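You operate a simulated robot arm through the tools that you are given. There is no shell and no other tool. Be economical: measure what you need, move in short steps, check, and stop when the job is done.

The job below is to be done with a simulated robot arm. You get a single attempt, and the scene is never put back.

JOB
Take the yoke arm's cover off, set the black BELT knob into the green and close it up again.
Fine: Open the red turn knob first and lock it after; lock the cover's yellow one.
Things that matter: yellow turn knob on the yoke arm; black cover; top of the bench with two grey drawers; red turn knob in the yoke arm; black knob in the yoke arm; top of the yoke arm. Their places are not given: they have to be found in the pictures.

It is judged by the outcome, as a careful person would: the job done as asked, and still so three seconds after it is handed in. It fails if anything else is knocked over, pushed out of place, dropped, spilled or broken. Lids that push on must go on centred and level and be pressed home; caps that screw on are set level and turned clockwise until they are tight.

ROBOT AND FRAMES
A 7-joint arm with a two-finger parallel gripper, fixed in place. Base frame: the origin is at the foot of the arm, x ahead of it, y to its left, z up. Units: m, rad, N and s.
Its first joint turns from -1.152 to 1.152 rad. Payload 2.4 kg.
Tool frame: the origin (TCP) lies between the finger pads and is the grasp point; the fingertips stand 0.03 m ahead of it; z points along the fingers, y is the line along which they close. Largest opening 0.094 m; finger width 0.028, thickness 0.01; the body of the gripper, 0.05 by 0.096 m, starts 0.055 m behind the TCP.
Orientation is that of the tool frame in the base frame, as [roll, pitch, yaw] about the fixed x, y, z axes, in that order (R = Rz(yaw) Ry(pitch) Rx(roll)). With the fingers straight down and closing along the base's y, the tool's x points along the base's -x, its y along +y and its z along -z.

CONTROLS
- The arm moves only by the tool jog_arm. Its argument "series" is a list of rows, each an object (a shift or turn left out is 0, a gripper value left out holds the last) with "travel": the shift along the base's x, y, z in m, a list of three; "rotation": the turn, a rotation vector about the base's x, y, z in rad, a list of three; "gripper": the gripper command, from -1 (shut) to 1 (fully open), values between in proportion. In form: [{"travel": [dx, dy, dz], "rotation": [ax, ay, az], "gripper": gripper}, ...]. A call has 1 to 12 rows; each row is the pose to reach, as a shift and turn from the pose commanded when the call began. Rows are played at 5 a second. More than 0.05 m and 0.15 rad between two rows, or a gripper value outside its range, and nothing of the call is played. A pose out of reach is approached as far as the arm can. The call stops where the force on the tool passes 40 N (or 10 N more than at its start, if that is more) or the arm is blocked; 0.2 s more then pass. Each finger travels about 0.153 m/s and halts on what it meets, pressing with about 22 N; the grip force reading is that of the motor and also rises with nothing between the fingers. The clock runs only during rows and for 0.2 s after the last one: add rows that repeat a pose to give the fingers time. It gives the time, the measured TCP pose, the force on the tool (base axes), the opening and the grip force at its end, in the units of the frame above (readings bear some noise).
- Cameras (640 x 400 px; columns grow to the right, rows downward): "scene" is fixed at [0.0574, 0.4903, 1.4576]; the picture's right is [-0.52, -0.85, 0.00], its down [-0.38, 0.23, -0.89] and it looks along [0.76, -0.47, -0.45] (base axes); focal length 343 px, centre (320, 200). "wrist" rides on the gripper at [0.076, 0.014, -0.102] in the tool frame; the picture's right is [-0.18, 0.98, 0.00], its down [-0.75, -0.14, -0.64] and it looks along [-0.63, -0.12, 0.77] (tool axes); focal length 243 px, centre (320, 200).
- capture(camera): a new picture of that camera. The clock stands still meanwhile.
- point_at(camera, pixels): for up to 12 pixels [column, row] of the newest picture of that camera ("zoom" is the newest enlarged one), the place [x, y, z] in the base frame of the surface seen there, good to about 0.002 m. The clock stands still meanwhile.
- zoom(camera, box): a new picture of the part [left, top, right, bottom] of that camera's present view, enlarged. The clock stands still meanwhile.
- sign_off(): hands the job in; it is judged then, once.

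Go step by step. Measure first, check grasps and placings, and put right what went wrong. The budget is 80 turns and 46 pictures, counting those below and the enlarged ones. Unless the task says otherwise, let go and move clear before handing in, and close with one line.

The tools are called after "Request:" by a JSON object that holds its "op" and its "data". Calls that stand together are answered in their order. jog_arm: Moves the arm, as the interface text tells. Its arguments: {"type":"object","properties":{"series":{"type":"array","items":{"type":"object","properties":{"travel":{"type":"array","items":{"type":"number"}},"rotation":{"type":"array","items":{"type":"number"}},"gripper":{"type":"number"}}}}},"required":["series"]} The other tools are called the same way: capture (camera) takes a picture; point_at (camera, pixels) gives the place of the surface under pixels of a picture; zoom (camera, box) takes an enlarged picture of a part of a camera's view; sign_off () hands the job in.

At the start:

```text
time_s: 0.0
ee_pos: [0.3782, 0.117, 1.2981]
ee_rot: [3.142, 0.001, 3.14]
force: [-0.4, 0.6, -1.0]
finger_gap: 0.0942
finger_force: 0.0
```

scene: 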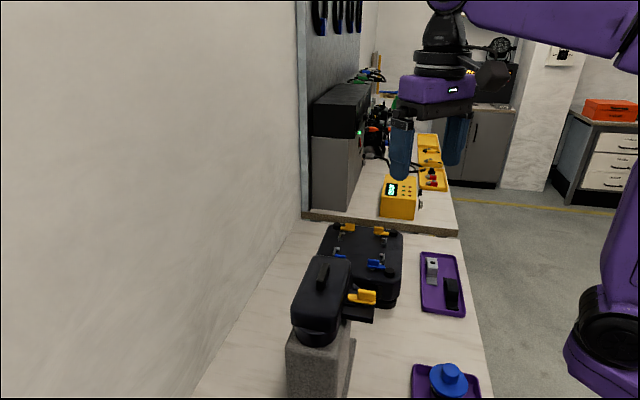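
wrist: 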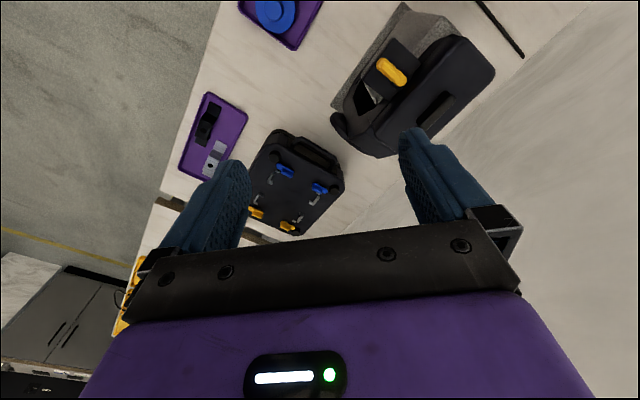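

The scene shows the yoke arm near (320,310) with a black cover and a yellow turn knob at (362,297). I'll enlarge both views.

Request:
{"op": "zoom", "data": {"camera": "scene", "box": [260, 210, 500, 400]}}

Request:
{"op": "zoom", "data": {"camera": "wrist", "box": [310, 0, 530, 170]}}

Request:
{"op": "point_at", "data": {"camera": "scene", "pixels": [[362, 293], [352, 299], [374, 299], [322, 265], [318, 285], [310, 310], [345, 262], [360, 316], [320, 350], [400, 330], [420, 370], [322, 338]]}}

Request:
{"op": "point_at", "data": {"camera": "wrist", "pixels": [[390, 72], [380, 62], [402, 82], [432, 108], [470, 60], [370, 140], [480, 90], [345, 125], [440, 60], [405, 50], [372, 90], [420, 20]]}}

```text
2.11 times, centred on (380, 305) of scene
```

zoom: 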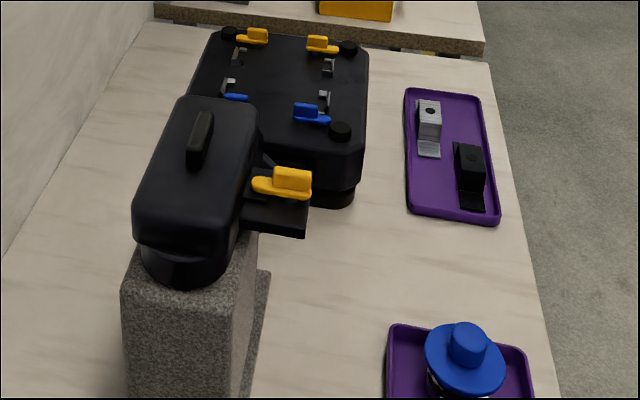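

```text
2.35 times, centred on (420, 85) of wrist
```

zoom: 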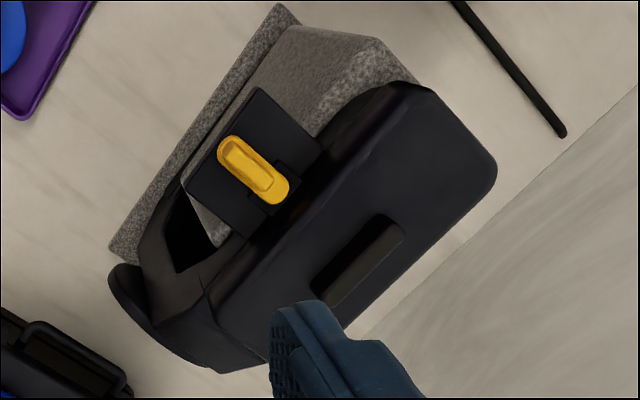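

```text
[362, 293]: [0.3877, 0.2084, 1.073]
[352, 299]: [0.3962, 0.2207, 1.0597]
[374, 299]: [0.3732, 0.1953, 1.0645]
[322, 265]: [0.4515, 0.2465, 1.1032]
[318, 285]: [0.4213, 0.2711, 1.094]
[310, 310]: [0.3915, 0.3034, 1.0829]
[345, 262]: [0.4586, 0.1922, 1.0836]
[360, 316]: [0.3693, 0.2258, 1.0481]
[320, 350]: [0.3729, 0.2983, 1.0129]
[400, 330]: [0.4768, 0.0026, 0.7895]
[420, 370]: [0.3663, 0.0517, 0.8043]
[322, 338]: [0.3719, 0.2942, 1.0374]
```

```text
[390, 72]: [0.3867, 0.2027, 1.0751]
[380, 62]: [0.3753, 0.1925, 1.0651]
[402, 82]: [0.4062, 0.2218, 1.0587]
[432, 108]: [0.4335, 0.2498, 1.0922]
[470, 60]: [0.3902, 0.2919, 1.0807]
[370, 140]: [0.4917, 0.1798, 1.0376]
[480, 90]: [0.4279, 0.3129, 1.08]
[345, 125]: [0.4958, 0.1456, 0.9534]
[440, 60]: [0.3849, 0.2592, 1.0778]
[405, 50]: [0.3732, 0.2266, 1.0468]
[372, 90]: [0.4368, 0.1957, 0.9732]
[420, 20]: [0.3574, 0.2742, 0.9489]
```

The cover's top is at about z 1.10, with a rib handle at (0.43,0.25). The yellow bar knob is at about (0.388,0.207,1.073). I'll move back for a clear wrist view.

Request:
{"op": "jog_arm", "data": {"series": [{"travel": [-0.03, 0.03, -0.01]}, {"travel": [-0.06, 0.06, -0.03]}, {"travel": [-0.08, 0.09, -0.04]}, {"travel": [-0.08, 0.09, -0.04]}]}}

Request:
{"op": "zoom", "data": {"camera": "wrist", "box": [160, 60, 480, 260]}}

```text
time_s: 1.0
ee_pos: [0.2982, 0.2087, 1.2575]
ee_rot: [-3.141, 0.0, 3.139]
force: [-0.4, -0.1, 0.3]
finger_gap: 0.0939
finger_force: 0.2
```

```text
2.00 times, centred on (320, 160) of wrist
```

zoom: 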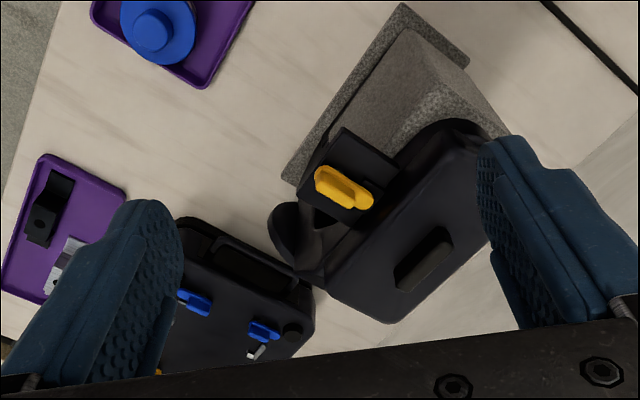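

The knob and the handle rib are clear in this view. I'll measure the bar ends, handle ends and cover corners.

Request:
{"op": "point_at", "data": {"camera": "zoom", "pixels": [[318, 172], [330, 183], [342, 188], [355, 190], [370, 200], [345, 140], [310, 195], [400, 280], [448, 236], [425, 250], [335, 270], [385, 318]]}}

Request:
{"op": "zoom", "data": {"camera": "wrist", "box": [280, 110, 420, 230]}}

```text
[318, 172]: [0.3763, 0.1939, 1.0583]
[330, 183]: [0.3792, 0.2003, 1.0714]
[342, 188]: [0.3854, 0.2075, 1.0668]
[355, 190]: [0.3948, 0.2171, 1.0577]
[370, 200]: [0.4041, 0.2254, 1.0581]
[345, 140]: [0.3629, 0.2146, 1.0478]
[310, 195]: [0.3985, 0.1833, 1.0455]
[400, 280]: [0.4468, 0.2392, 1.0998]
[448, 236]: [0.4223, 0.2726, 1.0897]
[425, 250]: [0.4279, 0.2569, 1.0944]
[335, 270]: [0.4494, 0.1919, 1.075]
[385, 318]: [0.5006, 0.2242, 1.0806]
```

```text
3.33 times, centred on (350, 170) of wrist
```

zoom: 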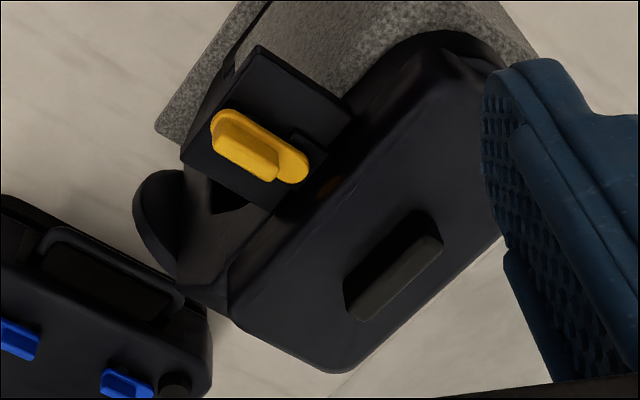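

Next I'll check how the bar sits relative to the cover's tab. I'll enlarge the scene view tightly.

Request:
{"op": "zoom", "data": {"camera": "scene", "box": [325, 270, 395, 330]}}

Request:
{"op": "zoom", "data": {"camera": "wrist", "box": [310, 120, 370, 175]}}

```text
6.67 times, centred on (360, 300) of scene
```

zoom: 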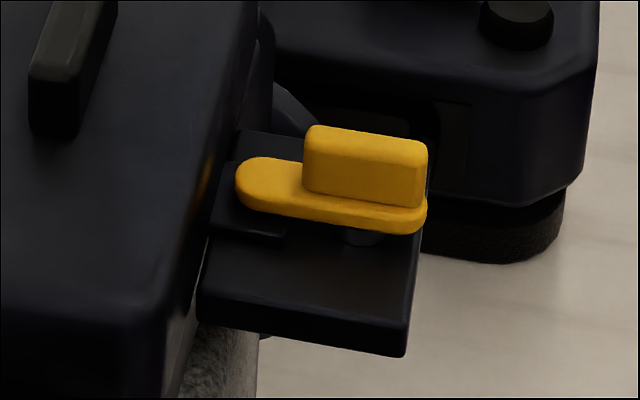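

```text
7.27 times, centred on (340, 148) of wrist
```

zoom: 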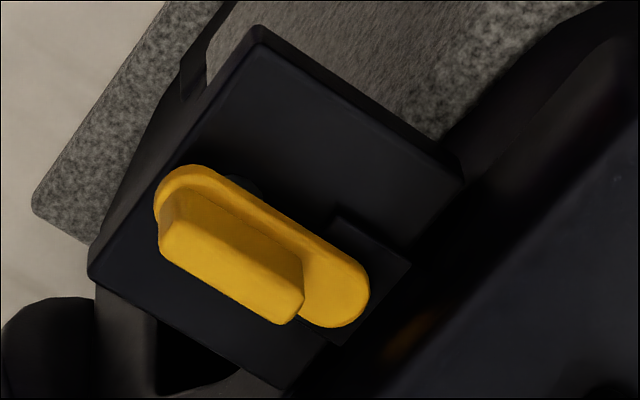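

The bar's arm lies over the cover's tab, so it is locked now, and the post under the grip is its pivot. I'll measure the grip block's top.

Request:
{"op": "point_at", "data": {"camera": "zoom", "pixels": [[172, 215], [170, 245], [230, 265], [290, 290], [240, 240], [295, 270], [205, 235], [275, 300], [180, 175], [355, 305], [350, 235], [390, 262]]}}

Request:
{"op": "point_at", "data": {"camera": "scene", "pixels": [[360, 290], [367, 292], [370, 292], [358, 290], [352, 298], [365, 298]]}}

```text
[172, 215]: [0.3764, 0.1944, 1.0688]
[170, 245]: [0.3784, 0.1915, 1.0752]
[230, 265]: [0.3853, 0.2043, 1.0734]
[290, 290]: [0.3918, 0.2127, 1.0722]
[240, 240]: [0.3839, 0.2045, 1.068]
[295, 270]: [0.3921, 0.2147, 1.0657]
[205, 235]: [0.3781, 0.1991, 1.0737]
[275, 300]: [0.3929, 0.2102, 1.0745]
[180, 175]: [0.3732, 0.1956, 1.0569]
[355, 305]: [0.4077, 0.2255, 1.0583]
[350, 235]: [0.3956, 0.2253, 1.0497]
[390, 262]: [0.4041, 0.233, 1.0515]
```

```text
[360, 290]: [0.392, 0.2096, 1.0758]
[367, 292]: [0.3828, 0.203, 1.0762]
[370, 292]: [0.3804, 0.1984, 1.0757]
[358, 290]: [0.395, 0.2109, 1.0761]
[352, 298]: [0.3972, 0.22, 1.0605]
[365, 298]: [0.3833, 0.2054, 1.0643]
```

The grip block is centred at about (0.386,0.2035), with its top at 1.076 and its axis at about 43°. I'll turn the tool +43° and hover above it, partly closed.

Request:
{"op": "jog_arm", "data": {"series": [{"travel": [0.02, 0, 0], "rotation": [0, 0, 0.15], "gripper": 0.0}, {"travel": [0.04, 0, 0], "rotation": [0, 0, 0.3]}, {"travel": [0.06, -0.002, 0], "rotation": [0, 0, 0.45]}, {"travel": [0.08, -0.004, -0.03], "rotation": [0, 0, 0.6]}, {"travel": [0.088, -0.005, -0.07], "rotation": [0, 0, 0.75]}, {"travel": [0.088, -0.005, -0.1175], "rotation": [0, 0, 0.75]}, {"travel": [0.088, -0.005, -0.1175], "rotation": [0, 0, 0.75]}]}}

Request:
{"op": "capture", "data": {"camera": "wrist"}}

Request:
{"op": "zoom", "data": {"camera": "scene", "box": [290, 220, 430, 330]}}

```text
time_s: 2.6
ee_pos: [0.3877, 0.1989, 1.14]
ee_rot: [3.141, 0.001, -2.39]
force: [-1.2, -0.1, -0.7]
finger_gap: 0.047
finger_force: 0.1
```

```text
37 pictures are left
```

wrist: 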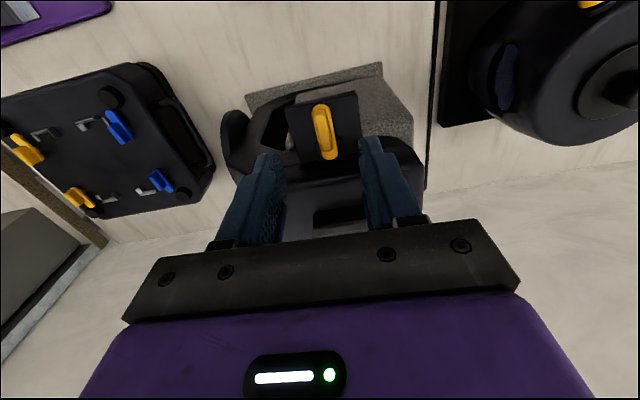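

```text
3.64 times, centred on (360, 275) of scene
```

zoom: 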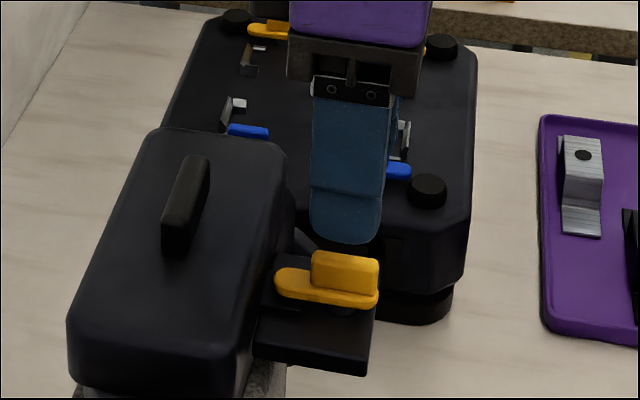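

The knob is at (323,132) in the wrist view, between the fingers. I'll re-measure its axis from here.

Request:
{"op": "zoom", "data": {"camera": "wrist", "box": [270, 80, 400, 180]}}

Request:
{"op": "point_at", "data": {"camera": "wrist", "pixels": [[319, 107], [330, 156], [321, 120], [325, 140], [300, 96], [355, 94], [290, 135], [320, 215], [362, 212], [320, 112], [328, 150], [324, 130]]}}

```text
4.00 times, centred on (335, 130) of wrist
```

zoom: 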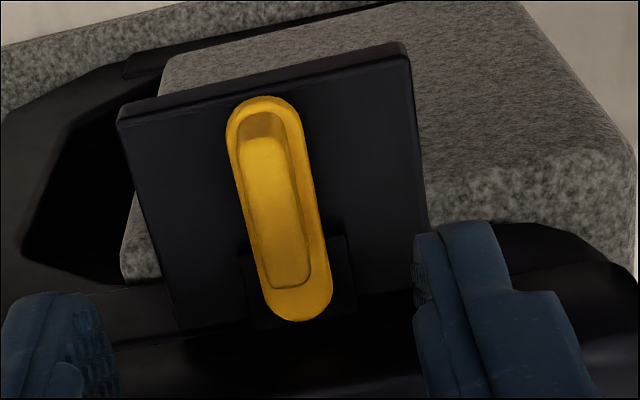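

```text
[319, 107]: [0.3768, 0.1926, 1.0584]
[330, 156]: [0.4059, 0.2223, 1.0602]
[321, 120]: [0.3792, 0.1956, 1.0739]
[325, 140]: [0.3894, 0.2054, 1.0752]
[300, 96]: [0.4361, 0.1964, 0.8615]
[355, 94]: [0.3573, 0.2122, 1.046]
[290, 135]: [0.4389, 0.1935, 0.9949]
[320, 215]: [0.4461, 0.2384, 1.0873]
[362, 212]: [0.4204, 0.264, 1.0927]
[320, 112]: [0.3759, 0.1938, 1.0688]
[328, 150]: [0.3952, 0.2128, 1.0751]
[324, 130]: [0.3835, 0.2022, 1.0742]
```

All parts are aligned at 45°, and the grip's centre is (0.386,0.2035). I'll descend so the tips stay just above the bar plate, then close.

Request:
{"op": "jog_arm", "data": {"series": [{"travel": [0, 0.0015, -0.02], "rotation": [0, 0, 0.035]}, {"travel": [0, 0.0015, -0.046], "rotation": [0, 0, 0.035]}, {"travel": [0, 0.0015, -0.046], "rotation": [0, 0, 0.035], "gripper": -1}, {"travel": [0, 0.0015, -0.046], "rotation": [0, 0, 0.035], "gripper": -1}, {"travel": [0, 0.0015, -0.046], "rotation": [0, 0, 0.035], "gripper": -1}]}}

Request:
{"op": "zoom", "data": {"camera": "scene", "box": [300, 230, 420, 330]}}

```text
time_s: 3.8
ee_pos: [0.3859, 0.2027, 1.0925]
ee_rot: [-3.141, 0.0, -2.357]
force: [-7.1, 2.4, -0.1]
finger_gap: 0.0088
finger_force: 42.9
```

```text
4.00 times, centred on (360, 280) of scene
```

zoom: 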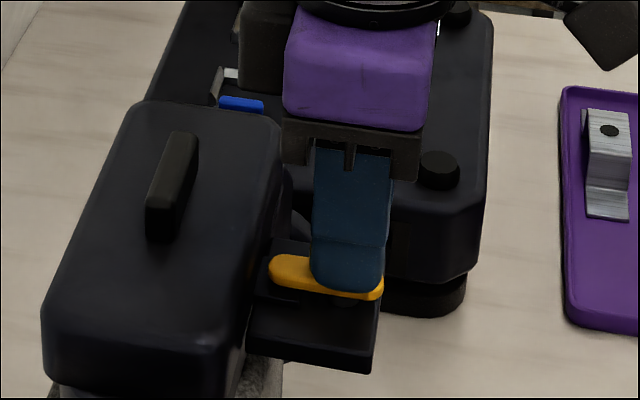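

The grip is held with a gap of 0.0088. I'll test the turn counter-clockwise by a small amount.

Request:
{"op": "jog_arm", "data": {"series": [{"rotation": [0, 0, 0.1]}, {"rotation": [0, 0, 0.2]}, {"rotation": [0, 0, 0.3]}]}}

Request:
{"op": "zoom", "data": {"camera": "scene", "box": [300, 230, 420, 330]}}

```text
time_s: 4.6
ee_pos: [0.3867, 0.2017, 1.0925]
ee_rot: [3.141, -0.004, -2.055]
force: [2.1, -4.6, -21.9]
finger_gap: 0.0087
finger_force: 43.1
```

```text
4.00 times, centred on (360, 280) of scene
```

zoom: 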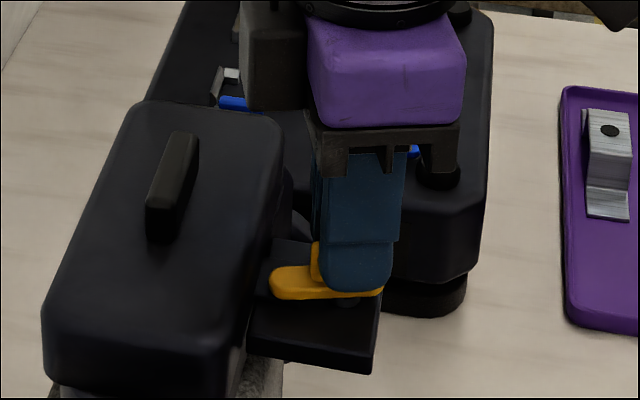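

The bar's left tip has dropped from about row 270 to 285, so it is turning counter-clockwise. The force reading is −22 N in z, so I'll raise slightly and keep turning.

Request:
{"op": "jog_arm", "data": {"series": [{"travel": [0, 0, 0.001], "rotation": [0, 0, 0.1]}, {"travel": [0, 0, 0.001], "rotation": [0, 0, 0.2]}, {"travel": [0, 0, 0.001], "rotation": [0, 0, 0.3]}]}}

Request:
{"op": "zoom", "data": {"camera": "scene", "box": [300, 230, 420, 330]}}

```text
time_s: 5.6
ee_pos: [0.3873, 0.2026, 1.0948]
ee_rot: [3.141, -0.006, -1.754]
force: [4.9, 0.6, -4.6]
finger_gap: 0.0087
finger_force: 42.7
stopped in row 3: the force on the tool passed its limit (the readings are from after the stop); the commanded pose is now the measured one
```

```text
4.00 times, centred on (360, 280) of scene
```

zoom: 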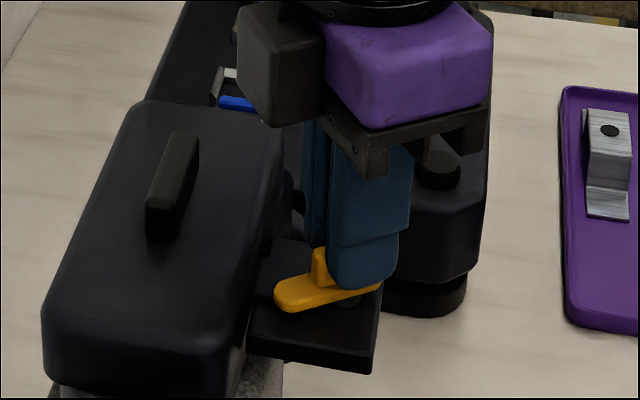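

It is turning well, about 35° so far. The stop was brief, so I'll continue to about 90° total, slightly higher.

Request:
{"op": "jog_arm", "data": {"series": [{"travel": [0, 0, 0.001], "rotation": [0, 0, 0.08]}, {"travel": [0, 0, 0.001], "rotation": [0, 0, 0.16]}, {"travel": [0, 0, 0.001], "rotation": [0, 0, 0.24]}, {"travel": [0, 0, 0.001], "rotation": [0, 0, 0.32]}, {"travel": [0, 0, 0.001], "rotation": [0, 0, 0.4]}, {"travel": [0, 0, 0.001], "rotation": [0, 0, 0.48]}]}}

```text
time_s: 7.0
ee_pos: [0.387, 0.2026, 1.0942]
ee_rot: [3.139, -0.006, -1.275]
force: [14.7, 1.8, -35.5]
finger_gap: 0.009
finger_force: 42.4
```

A force of −35 N in z means my raising is pulling on the captive knob. I'll go back down 2 mm and finish the turn.

Request:
{"op": "jog_arm", "data": {"series": [{"travel": [0, 0, -0.002], "rotation": [0, 0, 0.0]}, {"travel": [-0.0003, 0, -0.002], "rotation": [0, 0, 0.1]}, {"travel": [-0.0003, 0, -0.002], "rotation": [0, 0, 0.2]}, {"travel": [-0.0003, 0, -0.002], "rotation": [0, 0, 0.3]}, {"travel": [-0.0003, 0, -0.002], "rotation": [0, 0, 0.4]}, {"travel": [-0.0003, 0, -0.002], "rotation": [0, 0, 0.5]}]}}

Request:
{"op": "zoom", "data": {"camera": "scene", "box": [300, 230, 420, 330]}}

```text
time_s: 8.4
ee_pos: [0.3861, 0.2014, 1.0942]
ee_rot: [-3.139, -0.007, -0.778]
force: [22.8, -5.8, 1.6]
finger_gap: 0.0087
finger_force: 42.4
```

```text
4.00 times, centred on (360, 280) of scene
```

zoom: 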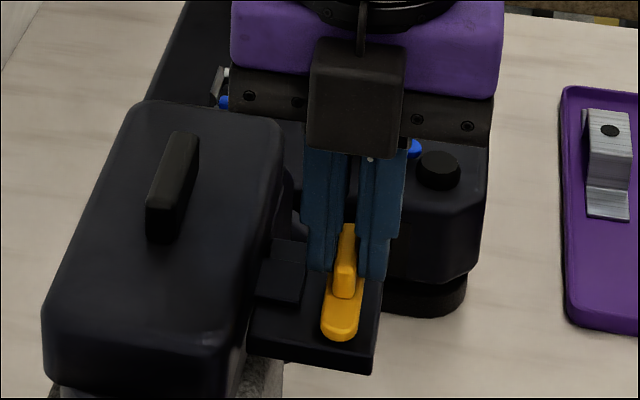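

The bar is now turned 90° and clear of the tab. I'll open a little and rise; this yaw already suits the cover's handle.

Request:
{"op": "jog_arm", "data": {"series": [{"gripper": -0.4}, {"gripper": -0.4}, {"travel": [0, 0, 0.03], "gripper": -0.4}, {"travel": [0.0, 0.0, 0.07], "gripper": -0.2}, {"travel": [0.02, 0.02, 0.09], "gripper": 0}, {"travel": [0.048, 0.05, 0.09], "gripper": 0}, {"travel": [0.048, 0.05, 0.09], "gripper": 0}]}}

Request:
{"op": "capture", "data": {"camera": "wrist"}}

Request:
{"op": "zoom", "data": {"camera": "scene", "box": [280, 220, 400, 340]}}

```text
time_s: 10.0
ee_pos: [0.4362, 0.2532, 1.1852]
ee_rot: [3.14, -0.007, -0.776]
force: [-0.2, 0.3, 0.2]
finger_gap: 0.0468
finger_force: 0.0
```

```text
30 pictures are left
```

wrist: 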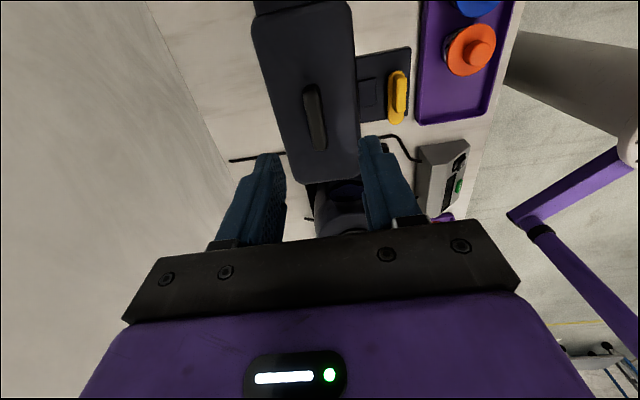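

```text
3.33 times, centred on (340, 280) of scene
```

zoom: 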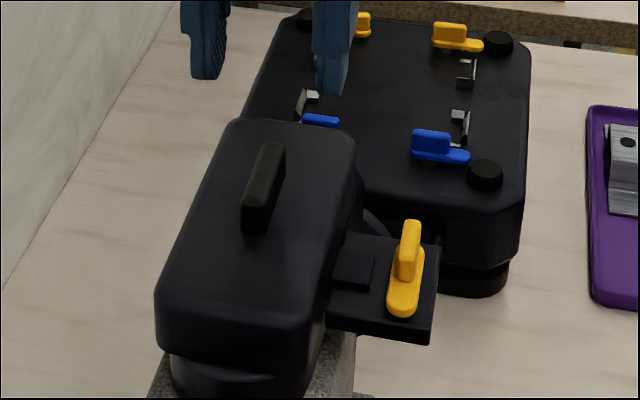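

The knob is open and the handle is visible at (314,116). I'll measure the handle and the cover's edges.

Request:
{"op": "point_at", "data": {"camera": "wrist", "pixels": [[309, 88], [321, 144], [312, 105], [316, 125], [303, 110], [327, 125], [270, 40], [345, 40], [330, 170], [320, 15], [397, 95], [397, 75]]}}

Request:
{"op": "point_at", "data": {"camera": "zoom", "pixels": [[265, 150], [262, 175], [250, 195], [225, 220], [330, 135], [230, 125], [165, 300], [320, 320], [250, 220], [280, 147]]}}

Request:
{"op": "zoom", "data": {"camera": "wrist", "box": [240, 0, 440, 180]}}

```text
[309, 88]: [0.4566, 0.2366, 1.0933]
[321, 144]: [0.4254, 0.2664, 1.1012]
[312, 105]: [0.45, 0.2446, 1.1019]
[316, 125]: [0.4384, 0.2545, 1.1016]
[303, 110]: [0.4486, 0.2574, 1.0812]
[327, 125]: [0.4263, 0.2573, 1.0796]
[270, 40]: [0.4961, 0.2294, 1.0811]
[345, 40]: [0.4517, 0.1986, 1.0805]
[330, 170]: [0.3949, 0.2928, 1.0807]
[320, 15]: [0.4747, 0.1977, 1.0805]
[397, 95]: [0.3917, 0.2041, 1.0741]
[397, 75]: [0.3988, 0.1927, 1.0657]
```

```text
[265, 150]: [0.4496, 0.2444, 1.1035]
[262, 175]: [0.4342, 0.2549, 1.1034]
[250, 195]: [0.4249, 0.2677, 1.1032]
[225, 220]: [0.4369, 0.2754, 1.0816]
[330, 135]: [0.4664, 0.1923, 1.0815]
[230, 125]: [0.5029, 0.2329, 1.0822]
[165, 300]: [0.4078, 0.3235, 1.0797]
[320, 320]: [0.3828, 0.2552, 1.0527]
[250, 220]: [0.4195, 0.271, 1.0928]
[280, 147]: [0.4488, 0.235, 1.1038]
```

```text
2.22 times, centred on (340, 90) of wrist
```

zoom: 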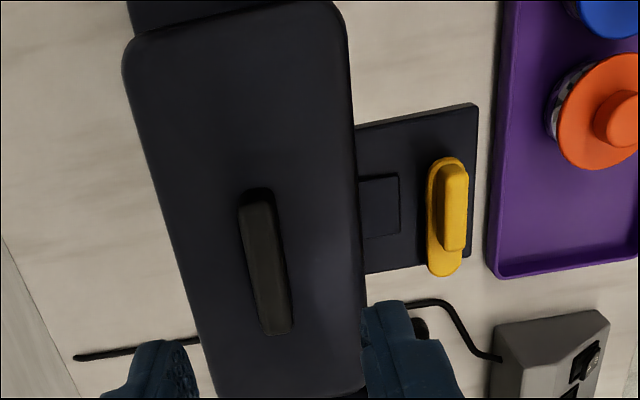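

The handle is centred at (0.438,0.2535), from z 1.081 to 1.103. Before lifting, I'll map the free bench area for setting the cover down.

Request:
{"op": "point_at", "data": {"camera": "scene", "pixels": [[385, 320], [375, 360], [395, 350], [365, 390], [405, 310], [410, 385], [430, 345], [420, 250], [470, 340], [460, 250], [480, 390], [405, 375]]}}

Request:
{"op": "point_at", "data": {"camera": "scene", "pixels": [[425, 315], [465, 317], [420, 253], [457, 256], [412, 367], [475, 376], [447, 370], [400, 300], [355, 340], [350, 380], [240, 350], [280, 270]]}}

Request:
{"op": "capture", "data": {"camera": "scene"}}

```text
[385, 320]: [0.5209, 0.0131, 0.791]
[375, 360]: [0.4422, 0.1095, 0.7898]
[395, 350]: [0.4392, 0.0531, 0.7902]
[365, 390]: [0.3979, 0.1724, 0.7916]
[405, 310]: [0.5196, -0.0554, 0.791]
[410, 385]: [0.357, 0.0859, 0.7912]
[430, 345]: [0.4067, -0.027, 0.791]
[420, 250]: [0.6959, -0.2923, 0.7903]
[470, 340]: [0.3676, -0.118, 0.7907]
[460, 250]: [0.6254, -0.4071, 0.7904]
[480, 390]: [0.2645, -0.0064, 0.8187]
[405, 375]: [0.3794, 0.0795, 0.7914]
```

```text
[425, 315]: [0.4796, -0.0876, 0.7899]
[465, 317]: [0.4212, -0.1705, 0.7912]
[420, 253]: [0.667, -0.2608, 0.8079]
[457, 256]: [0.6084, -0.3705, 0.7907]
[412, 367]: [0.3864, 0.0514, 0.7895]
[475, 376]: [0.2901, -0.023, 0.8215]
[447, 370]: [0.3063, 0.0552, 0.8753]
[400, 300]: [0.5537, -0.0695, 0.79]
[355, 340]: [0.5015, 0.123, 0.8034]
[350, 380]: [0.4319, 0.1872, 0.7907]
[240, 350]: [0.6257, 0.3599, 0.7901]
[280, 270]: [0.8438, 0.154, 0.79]
```

```text
27 pictures are left
```

scene: 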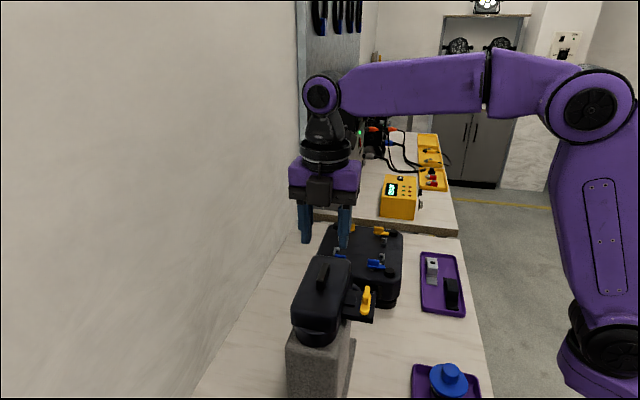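

The bench has a free strip around (0.435,−0.01,0.79), between the two trays and in reach. I'll descend onto the handle and grip it.

Request:
{"op": "jog_arm", "data": {"series": [{"travel": [0.001, 0.0005, -0.04]}, {"travel": [0.001, 0.0005, -0.0715]}, {"travel": [0.001, 0.0005, -0.0715], "gripper": -1}, {"travel": [0.001, 0.0005, -0.0715], "gripper": -1}, {"travel": [0.001, 0.0005, -0.0715], "gripper": -1}]}}

```text
time_s: 11.2
ee_pos: [0.4358, 0.2532, 1.1126]
ee_rot: [-3.139, -0.007, -0.777]
force: [5.7, 7.4, 1.0]
finger_gap: 0.0122
finger_force: 22.1
```

The handle is held with a gap of 0.012. I'll lift straight up in steps.

Request:
{"op": "jog_arm", "data": {"series": [{"travel": [0.001, 0.001, 0.0], "gripper": -1}, {"travel": [0.001, 0.001, 0.01], "gripper": -1}, {"travel": [0.001, 0.001, 0.02], "gripper": -1}, {"travel": [0.001, 0.001, 0.04], "gripper": -1}, {"travel": [0.001, 0.001, 0.06], "gripper": -1}]}}

Request:
{"op": "zoom", "data": {"camera": "scene", "box": [260, 180, 420, 360]}}

```text
time_s: 12.4
ee_pos: [0.4369, 0.2539, 1.1717]
ee_rot: [3.139, -0.005, -0.777]
force: [0.2, -0.5, -0.6]
finger_gap: 0.0122
finger_force: 21.8
```

```text
2.22 times, centred on (340, 270) of scene
```

zoom: 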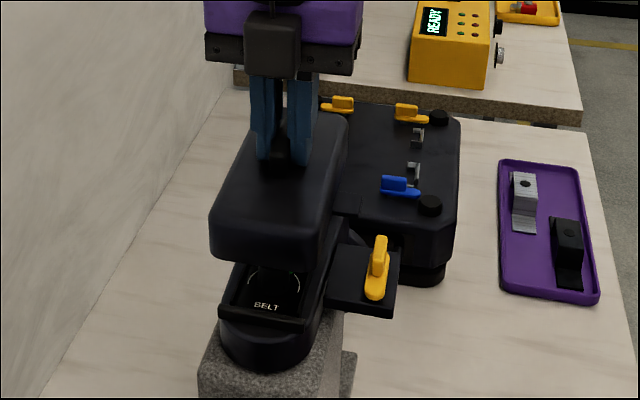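

The cover is up, and BELT is visible below at zoom (265,307). I'll raise it further, then carry it towards the bench strip while turning it.

Request:
{"op": "jog_arm", "data": {"series": [{"travel": [0, 0, 0.03]}, {"travel": [0, 0, 0.06]}, {"travel": [0, -0.03, 0.06], "rotation": [0, 0, -0.14]}, {"travel": [0, -0.06, 0.06], "rotation": [0, 0, -0.28]}, {"travel": [0, -0.09, 0.06], "rotation": [0, 0, -0.42]}, {"travel": [0, -0.12, 0.06], "rotation": [0, 0, -0.56]}, {"travel": [0, -0.15, 0.06], "rotation": [0, 0, -0.7]}, {"travel": [0, -0.18, 0.06], "rotation": [0, 0, -0.84]}, {"travel": [0, -0.21, 0.06], "rotation": [0, 0, -0.98]}, {"travel": [0, -0.24, 0.06], "rotation": [0, 0, -1.12]}, {"travel": [0, -0.264, 0.06], "rotation": [0, 0, -1.26]}, {"travel": [0, -0.264, 0.06], "rotation": [0, 0, -1.396]}]}}

Request:
{"op": "capture", "data": {"camera": "scene"}}

Request:
{"op": "capture", "data": {"camera": "wrist"}}

```text
time_s: 15.0
ee_pos: [0.4346, -0.0107, 1.2312]
ee_rot: [-3.141, -0.005, -2.174]
force: [0.4, 1.3, -0.3]
finger_gap: 0.0125
finger_force: 22.7
```

```text
25 pictures are left
```

scene: 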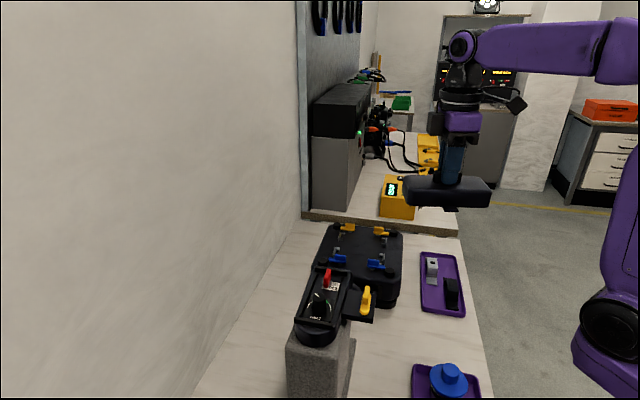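

```text
24 pictures are left
```

wrist: 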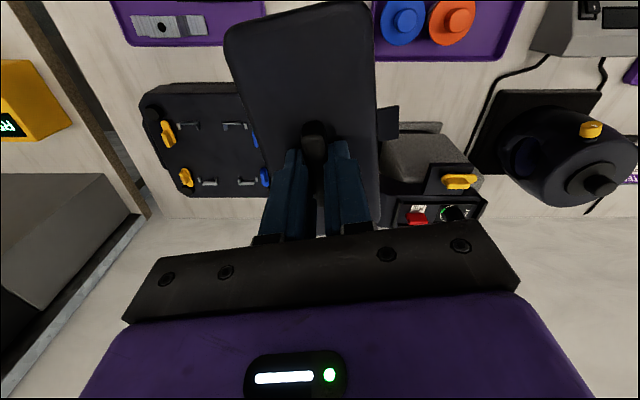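

The cover is held level at (0.435,−0.011), above the free strip. I'll descend part of the way and check.

Request:
{"op": "jog_arm", "data": {"series": [{"travel": [0, 0, -0.04]}, {"travel": [0, 0, -0.08]}, {"travel": [0, 0, -0.12]}, {"travel": [0, 0, -0.16]}, {"travel": [0, 0, -0.2]}, {"travel": [0, 0, -0.24]}, {"travel": [0, 0, -0.28]}, {"travel": [0, 0, -0.31]}]}}

Request:
{"op": "zoom", "data": {"camera": "scene", "box": [340, 220, 520, 400]}}

Request:
{"op": "capture", "data": {"camera": "wrist"}}

```text
time_s: 16.8
ee_pos: [0.4347, -0.0075, 0.9223]
ee_rot: [3.14, -0.006, -2.173]
force: [0.6, -0.8, -1.9]
finger_gap: 0.0122
finger_force: 22.2
```

```text
2.22 times, centred on (430, 310) of scene
```

zoom: 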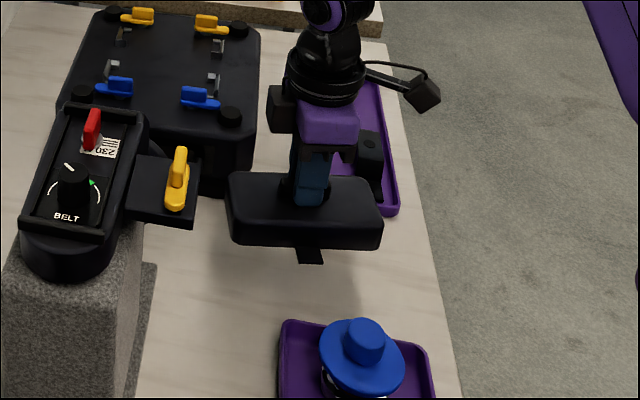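

```text
22 pictures are left
```

wrist: 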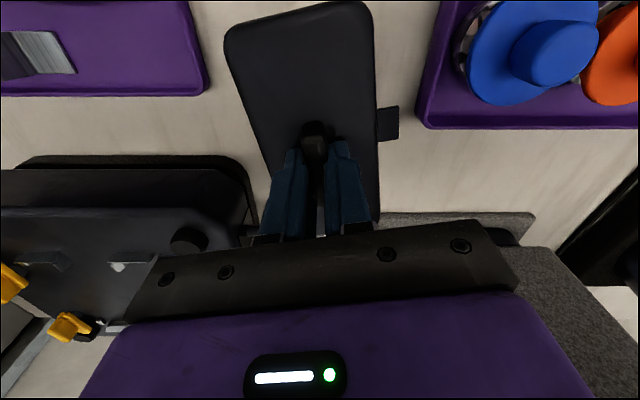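

The space under the cover is clear. I'll lower it the rest of the way slowly until contact.

Request:
{"op": "jog_arm", "data": {"series": [{"travel": [0, 0, -0.03]}, {"travel": [0, 0, -0.05]}, {"travel": [0, 0, -0.058]}, {"travel": [0, 0, -0.062]}, {"travel": [0, 0, -0.065]}, {"travel": [0, 0, -0.068]}]}}

Request:
{"op": "zoom", "data": {"camera": "scene", "box": [370, 260, 490, 380]}}

```text
time_s: 18.2
ee_pos: [0.436, -0.0104, 0.8538]
ee_rot: [3.14, -0.007, -2.172]
force: [-1.1, 1.0, -0.4]
finger_gap: 0.012
finger_force: 22.1
```

```text
3.33 times, centred on (430, 320) of scene
```

zoom: 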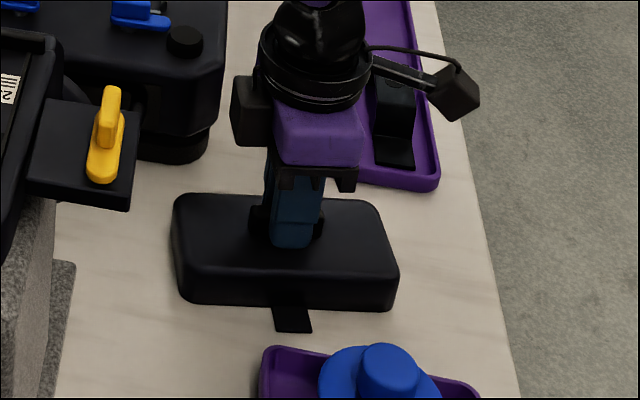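

There's no contact yet. I'll keep lowering in 2 mm steps.

Request:
{"op": "jog_arm", "data": {"series": [{"travel": [0, 0, -0.002]}, {"travel": [0, 0, -0.004]}, {"travel": [0, 0, -0.006]}, {"travel": [0, 0, -0.008]}, {"travel": [0, 0, -0.01]}, {"travel": [0, 0, -0.012]}]}}

Request:
{"op": "point_at", "data": {"camera": "scene", "pixels": [[400, 345], [430, 349], [436, 353], [426, 360]]}}

```text
time_s: 18.6
ee_pos: [0.4359, -0.0093, 0.8549]
ee_rot: [-3.141, -0.006, -2.174]
force: [-2.9, -1.0, 11.9]
finger_gap: 0.0125
finger_force: 21.9
stopped in row 2: the force on the tool passed its limit (the readings are from after the stop); the commanded pose is now the measured one
```

```text
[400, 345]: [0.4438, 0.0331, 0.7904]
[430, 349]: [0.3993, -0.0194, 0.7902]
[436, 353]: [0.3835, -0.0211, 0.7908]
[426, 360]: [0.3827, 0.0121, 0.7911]
```

The cover touched down at TCP z of about 0.854. I'll release it, rise, and return above the yoke.

Request:
{"op": "jog_arm", "data": {"series": [{"gripper": -0.4}, {"gripper": -0.4}, {"travel": [0, 0, 0.04], "gripper": -0.2}, {"travel": [0, 0, 0.09], "gripper": 0}, {"travel": [0, 0, 0.14], "gripper": 0}, {"travel": [0, 0, 0.19], "gripper": 0}, {"travel": [0, 0, 0.24], "gripper": 0}, {"travel": [0, 0, 0.29], "gripper": 0}, {"travel": [0, 0, 0.34], "gripper": 0}, {"travel": [0, 0, 0.38], "gripper": 0}, {"travel": [0, 0, 0.38], "gripper": 0}]}}

Request:
{"op": "zoom", "data": {"camera": "scene", "box": [280, 250, 400, 350]}}

Request:
{"op": "capture", "data": {"camera": "wrist"}}

```text
time_s: 21.0
ee_pos: [0.4352, -0.0135, 1.2307]
ee_rot: [-3.141, -0.005, -2.171]
force: [-0.1, -0.9, -0.1]
finger_gap: 0.047
finger_force: 0.2
```

```text
4.00 times, centred on (340, 300) of scene
```

zoom: 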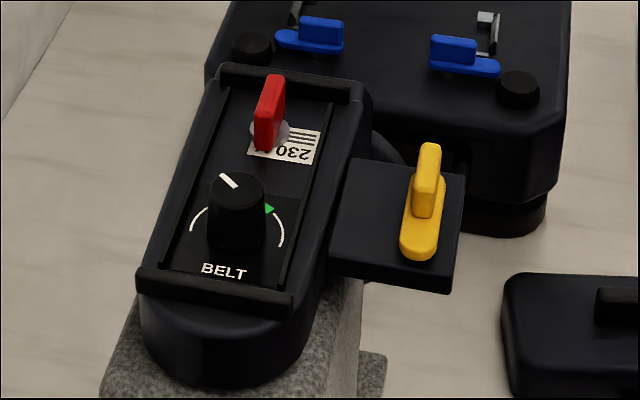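

```text
19 pictures are left
```

wrist: 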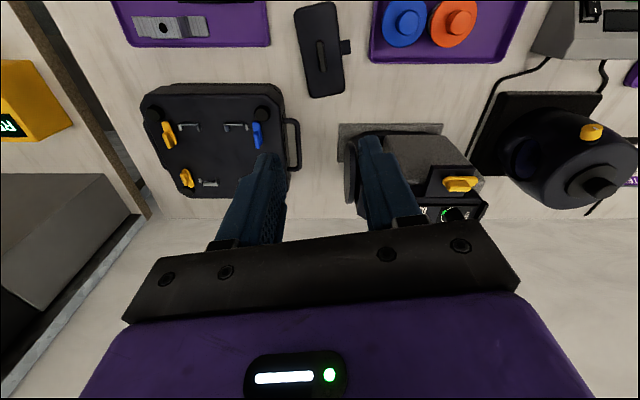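

The panel is exposed, with a red turn knob at zoom (268,115) and a black BELT knob at (238,210). The pointer is up-left and the green mark is at (268,208). I'll measure both knobs.

Request:
{"op": "point_at", "data": {"camera": "zoom", "pixels": [[272, 80], [263, 115], [282, 85], [258, 140], [275, 138], [238, 178], [215, 190], [262, 190], [228, 181], [268, 208], [220, 270], [285, 240]]}}

Request:
{"op": "zoom", "data": {"camera": "scene", "box": [320, 262, 365, 322]}}

Request:
{"op": "jog_arm", "data": {"series": [{"travel": [0, 0.03, 0], "rotation": [0, 0, -0.15]}, {"travel": [0, 0.06, 0], "rotation": [0, 0, -0.3]}, {"travel": [0, 0.09, 0], "rotation": [0, 0, -0.45]}, {"travel": [0, 0.12, 0], "rotation": [0, 0, -0.6]}, {"travel": [0, 0.15, 0], "rotation": [0, 0, -0.75]}, {"travel": [0, 0.18, 0], "rotation": [0, 0, -0.9]}, {"travel": [0, 0.21, 0], "rotation": [0, 0, -1.05]}, {"travel": [0, 0.24, 0], "rotation": [0, 0, -1.2]}, {"travel": [0, 0.265, 0], "rotation": [0, 0, -1.35]}, {"travel": [0, 0.265, -0.02], "rotation": [0, 0, -1.5]}, {"travel": [0, 0.265, -0.04], "rotation": [0, 0, -1.65]}, {"travel": [0, 0.265, -0.06], "rotation": [0, 0, -1.752]}]}}

Request:
{"op": "capture", "data": {"camera": "wrist"}}

```text
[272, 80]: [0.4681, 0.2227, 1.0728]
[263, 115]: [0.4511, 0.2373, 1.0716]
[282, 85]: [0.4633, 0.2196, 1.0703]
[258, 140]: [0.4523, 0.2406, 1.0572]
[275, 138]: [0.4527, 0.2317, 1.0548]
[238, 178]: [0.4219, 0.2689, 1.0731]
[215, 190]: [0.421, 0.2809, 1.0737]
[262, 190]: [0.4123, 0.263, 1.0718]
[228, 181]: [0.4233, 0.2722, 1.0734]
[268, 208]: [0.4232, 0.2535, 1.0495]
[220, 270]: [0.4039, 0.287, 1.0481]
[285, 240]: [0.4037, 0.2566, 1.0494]
```

```text
6.67 times, centred on (342, 292) of scene
```

zoom: 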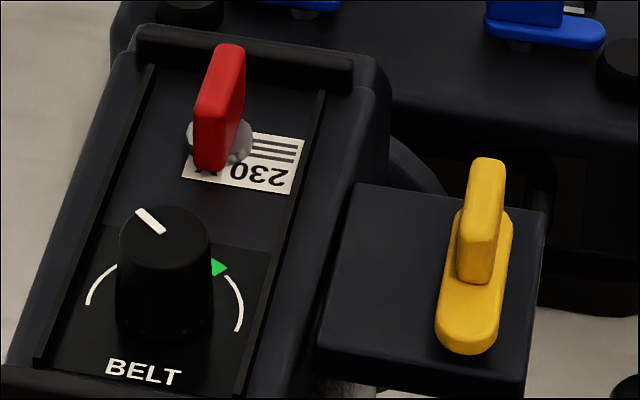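

```text
time_s: 23.6
ee_pos: [0.4373, 0.2558, 1.1712]
ee_rot: [3.141, -0.006, 2.358]
force: [0.7, -0.6, 0.0]
finger_gap: 0.047
finger_force: 0.1
```

```text
17 pictures are left
```

wrist: 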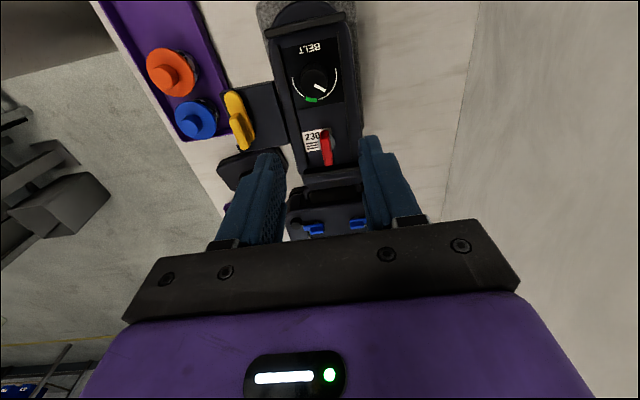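

Request:
{"op": "zoom", "data": {"camera": "wrist", "box": [260, 20, 380, 190]}}

Request:
{"op": "point_at", "data": {"camera": "wrist", "pixels": [[326, 132], [328, 162], [326, 145], [315, 76], [320, 88], [311, 100], [308, 99], [336, 85], [294, 80], [305, 75], [329, 75], [317, 100]]}}

```text
2.35 times, centred on (320, 105) of wrist
```

zoom: 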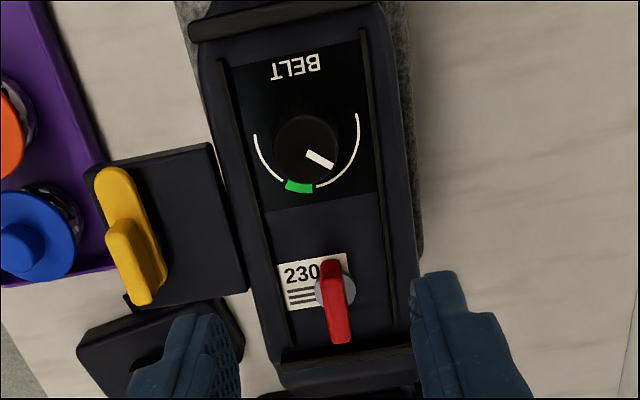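

```text
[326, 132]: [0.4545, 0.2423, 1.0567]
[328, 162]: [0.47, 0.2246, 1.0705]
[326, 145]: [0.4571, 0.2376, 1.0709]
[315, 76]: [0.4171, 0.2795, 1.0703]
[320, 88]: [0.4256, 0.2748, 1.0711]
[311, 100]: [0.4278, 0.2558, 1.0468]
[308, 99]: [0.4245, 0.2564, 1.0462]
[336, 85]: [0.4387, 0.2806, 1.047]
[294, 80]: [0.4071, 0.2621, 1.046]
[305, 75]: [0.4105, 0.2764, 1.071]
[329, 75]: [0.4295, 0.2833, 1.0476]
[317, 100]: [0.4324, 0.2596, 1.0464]
```

The green sector is at wrist (311,100), between the two arcs, and the pointer is clockwise or counter-clockwise of it by some tens of degrees. I'll fit the dial's centre and angles.

Request:
{"op": "point_at", "data": {"camera": "zoom", "pixels": [[255, 137], [357, 115], [285, 187], [312, 189], [299, 188], [268, 172], [348, 165], [305, 147], [331, 166], [309, 153], [275, 152], [335, 140]]}}

Request:
{"op": "point_at", "data": {"camera": "zoom", "pixels": [[305, 172], [305, 117], [330, 268], [328, 300], [342, 340], [334, 320], [350, 300], [318, 285], [331, 285], [336, 335], [345, 318], [325, 320]]}}

Request:
{"op": "zoom", "data": {"camera": "wrist", "box": [280, 45, 350, 115]}}

```text
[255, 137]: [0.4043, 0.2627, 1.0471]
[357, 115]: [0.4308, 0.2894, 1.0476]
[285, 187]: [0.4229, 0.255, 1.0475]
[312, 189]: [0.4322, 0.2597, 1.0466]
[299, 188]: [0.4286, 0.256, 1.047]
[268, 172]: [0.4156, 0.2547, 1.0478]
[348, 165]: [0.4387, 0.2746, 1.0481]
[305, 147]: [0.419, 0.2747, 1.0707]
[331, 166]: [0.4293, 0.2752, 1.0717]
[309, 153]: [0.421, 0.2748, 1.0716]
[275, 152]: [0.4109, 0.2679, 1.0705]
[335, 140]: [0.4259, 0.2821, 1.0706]
```

```text
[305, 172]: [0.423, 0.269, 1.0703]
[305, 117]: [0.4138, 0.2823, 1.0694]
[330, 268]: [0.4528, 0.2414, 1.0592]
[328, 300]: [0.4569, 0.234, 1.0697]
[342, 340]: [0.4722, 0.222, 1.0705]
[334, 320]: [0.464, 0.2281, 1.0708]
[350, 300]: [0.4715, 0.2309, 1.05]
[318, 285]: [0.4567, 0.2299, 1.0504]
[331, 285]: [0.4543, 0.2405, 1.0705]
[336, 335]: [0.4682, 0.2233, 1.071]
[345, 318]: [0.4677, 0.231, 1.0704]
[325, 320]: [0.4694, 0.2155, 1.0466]
```

```text
5.71 times, centred on (315, 80) of wrist
```

zoom: 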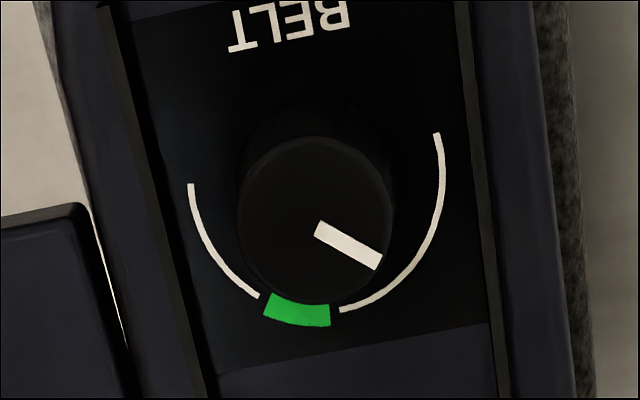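

The dial centre is at (0.4195,0.274). The pointer is at about +7° and green runs from −80° to −47° (middle −63°), so it needs about 70° clockwise. The red grip is centred at (0.4635,0.231) on a 134° axis, so I'll hover over it first.

Request:
{"op": "jog_arm", "data": {"series": [{"travel": [0.013, -0.012, 0], "gripper": -0.3}, {"travel": [0.0265, -0.0245, -0.03], "gripper": -0.3}, {"travel": [0.0265, -0.0245, -0.05], "gripper": -0.3}, {"travel": [0.0265, -0.0245, -0.05], "gripper": -0.3}]}}

Request:
{"op": "capture", "data": {"camera": "wrist"}}

```text
time_s: 24.6
ee_pos: [0.464, 0.2304, 1.1234]
ee_rot: [3.141, -0.005, 2.359]
force: [-0.4, -0.1, 0.0]
finger_gap: 0.0329
finger_force: 0.2
```

```text
14 pictures are left
```

wrist: 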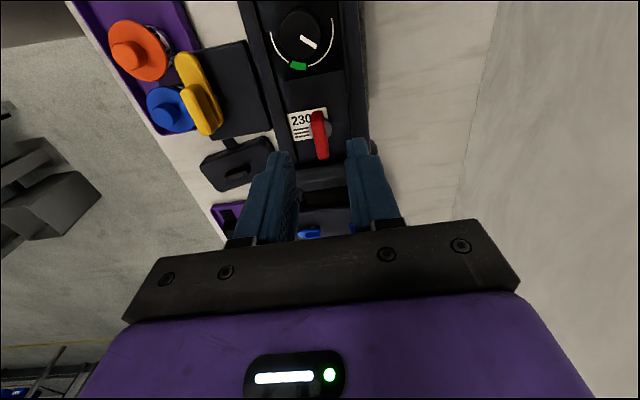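

The red bar lies centred between the fingers (column 320). I'll descend to about 1.086 and close.

Request:
{"op": "jog_arm", "data": {"series": [{"travel": [0, 0, -0.02], "gripper": -0.3}, {"travel": [0, 0, -0.037], "gripper": -0.3}, {"travel": [0, 0, -0.037], "gripper": -1}, {"travel": [0, 0, -0.037], "gripper": -1}, {"travel": [0, 0, -0.037], "gripper": -1}]}}

Request:
{"op": "zoom", "data": {"camera": "scene", "box": [290, 220, 390, 320]}}

```text
time_s: 25.8
ee_pos: [0.464, 0.2288, 1.0858]
ee_rot: [-3.14, -0.004, 2.36]
force: [-7.9, -5.0, 3.7]
finger_gap: 0.0089
finger_force: 42.3
```

```text
4.00 times, centred on (340, 270) of scene
```

zoom: 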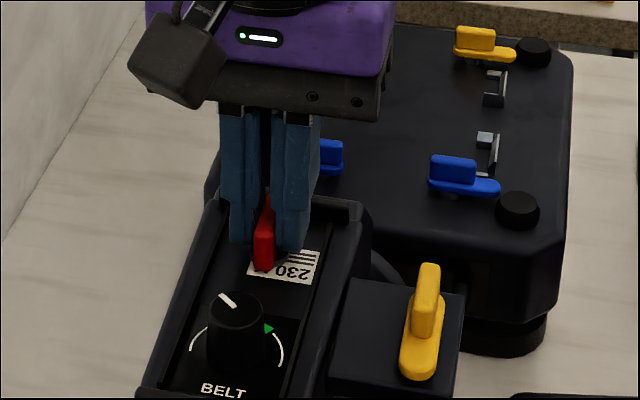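

The red bar is gripped. I'll test a counter-clockwise turn, with a tiny shift to ease the side load.

Request:
{"op": "jog_arm", "data": {"series": [{"travel": [-0.0006, -0.0004, 0]}, {"travel": [-0.0006, -0.0004, 0], "rotation": [0, 0, 0.1]}, {"travel": [-0.0006, -0.0004, 0], "rotation": [0, 0, 0.2]}, {"travel": [-0.0006, -0.0004, 0], "rotation": [0, 0, 0.3]}]}}

Request:
{"op": "zoom", "data": {"camera": "scene", "box": [315, 255, 375, 315]}}

```text
time_s: 26.8
ee_pos: [0.4648, 0.23, 1.0862]
ee_rot: [3.139, -0.002, 2.661]
force: [19.2, 4.7, -17.9]
finger_gap: 0.0088
finger_force: 42.5
```

```text
6.67 times, centred on (345, 285) of scene
```

zoom: 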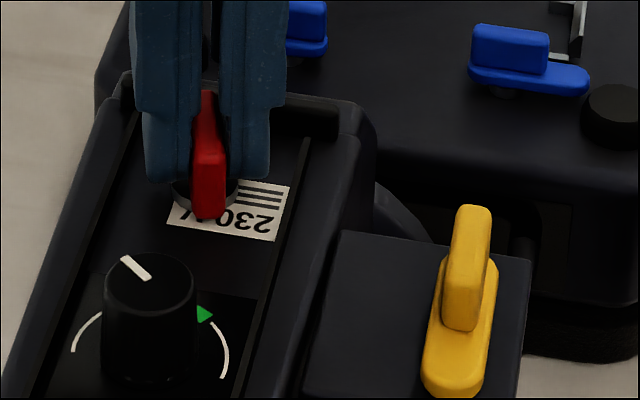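

The red bar follows the fingers. I'll ease the side load and continue to 90°.

Request:
{"op": "jog_arm", "data": {"series": [{"travel": [0.001, 0.0003, -0.0008]}, {"travel": [0.001, 0.0003, -0.0008], "rotation": [0, 0, 0.12]}, {"travel": [0.001, 0.0003, -0.0008], "rotation": [0, 0, 0.24]}, {"travel": [0.001, 0.0003, -0.0008], "rotation": [0, 0, 0.36]}, {"travel": [0.001, 0.0003, -0.0008], "rotation": [0, 0, 0.48]}, {"travel": [0.001, 0.0003, -0.0008], "rotation": [0, 0, 0.6]}]}}

```text
time_s: 28.2
ee_pos: [0.4646, 0.2296, 1.0865]
ee_rot: [3.141, -0.003, -3.021]
force: [15.4, 7.4, -12.9]
finger_gap: 0.0089
finger_force: 42.9
```

Request:
{"op": "jog_arm", "data": {"series": [{"travel": [0.0008, 0.0004, -0.0005], "rotation": [0, 0, 0.1]}, {"travel": [0.0008, 0.0004, -0.0005], "rotation": [0, 0, 0.22]}, {"travel": [0.0008, 0.0004, -0.0005], "rotation": [0, 0, 0.34]}, {"travel": [0.0008, 0.0004, -0.0005], "rotation": [0, 0, 0.46]}, {"travel": [0.0008, 0.0004, -0.0005], "rotation": [0, 0, 0.58]}, {"travel": [0.0008, 0.0004, -0.0005], "rotation": [0, 0, 0.67]}]}}

Request:
{"op": "zoom", "data": {"camera": "scene", "box": [315, 255, 375, 315]}}

```text
time_s: 29.6
ee_pos: [0.4638, 0.2318, 1.0866]
ee_rot: [3.142, -0.008, -2.35]
force: [-6.9, 7.0, 2.0]
finger_gap: 0.009
finger_force: 42.8
```

```text
6.67 times, centred on (345, 285) of scene
```

zoom: 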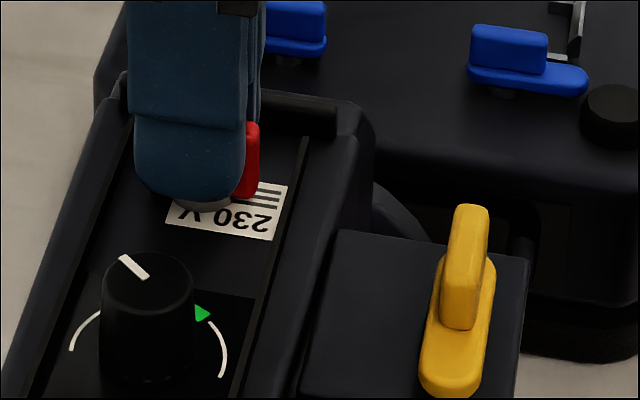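

Red is open at 90°. I'll release it, rise, move above the BELT knob at (0.4193,0.2743) and look.

Request:
{"op": "jog_arm", "data": {"series": [{"gripper": -0.4}, {"gripper": -0.4}, {"travel": [0, 0, 0.03], "gripper": -0.4}, {"travel": [-0.01, 0.01, 0.045], "gripper": -0.15}, {"travel": [-0.03, 0.03, 0.045], "gripper": -0.1}, {"travel": [-0.0447, 0.0438, 0.045], "gripper": -0.1}, {"travel": [-0.0447, 0.0438, 0.045], "gripper": -0.1}]}}

Request:
{"op": "capture", "data": {"camera": "wrist"}}

```text
time_s: 31.2
ee_pos: [0.4194, 0.2719, 1.1286]
ee_rot: [-3.141, -0.006, -2.352]
force: [-0.4, -0.1, 0.0]
finger_gap: 0.0422
finger_force: 0.1
```

```text
10 pictures are left
```

wrist: 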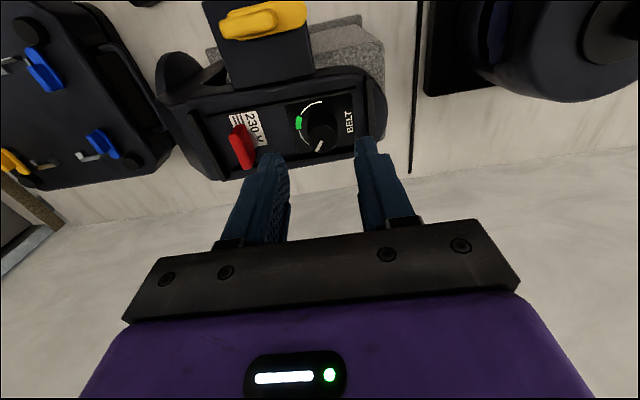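

The knob at (322,133) is centred between the fingers. I'll re-measure its top and pointer from here.

Request:
{"op": "point_at", "data": {"camera": "wrist", "pixels": [[323, 133], [310, 132], [335, 134], [323, 122], [322, 145], [317, 150], [322, 142], [298, 122], [297, 128], [300, 117], [315, 104], [357, 128]]}}

```text
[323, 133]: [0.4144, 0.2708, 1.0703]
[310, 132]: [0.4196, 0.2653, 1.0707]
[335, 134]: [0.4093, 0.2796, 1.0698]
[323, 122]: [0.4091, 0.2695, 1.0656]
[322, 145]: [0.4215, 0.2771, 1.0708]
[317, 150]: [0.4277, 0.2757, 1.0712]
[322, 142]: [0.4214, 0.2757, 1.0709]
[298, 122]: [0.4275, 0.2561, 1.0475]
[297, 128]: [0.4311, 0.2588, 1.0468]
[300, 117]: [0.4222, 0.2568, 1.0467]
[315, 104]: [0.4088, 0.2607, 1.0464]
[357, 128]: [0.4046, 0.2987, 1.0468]
```

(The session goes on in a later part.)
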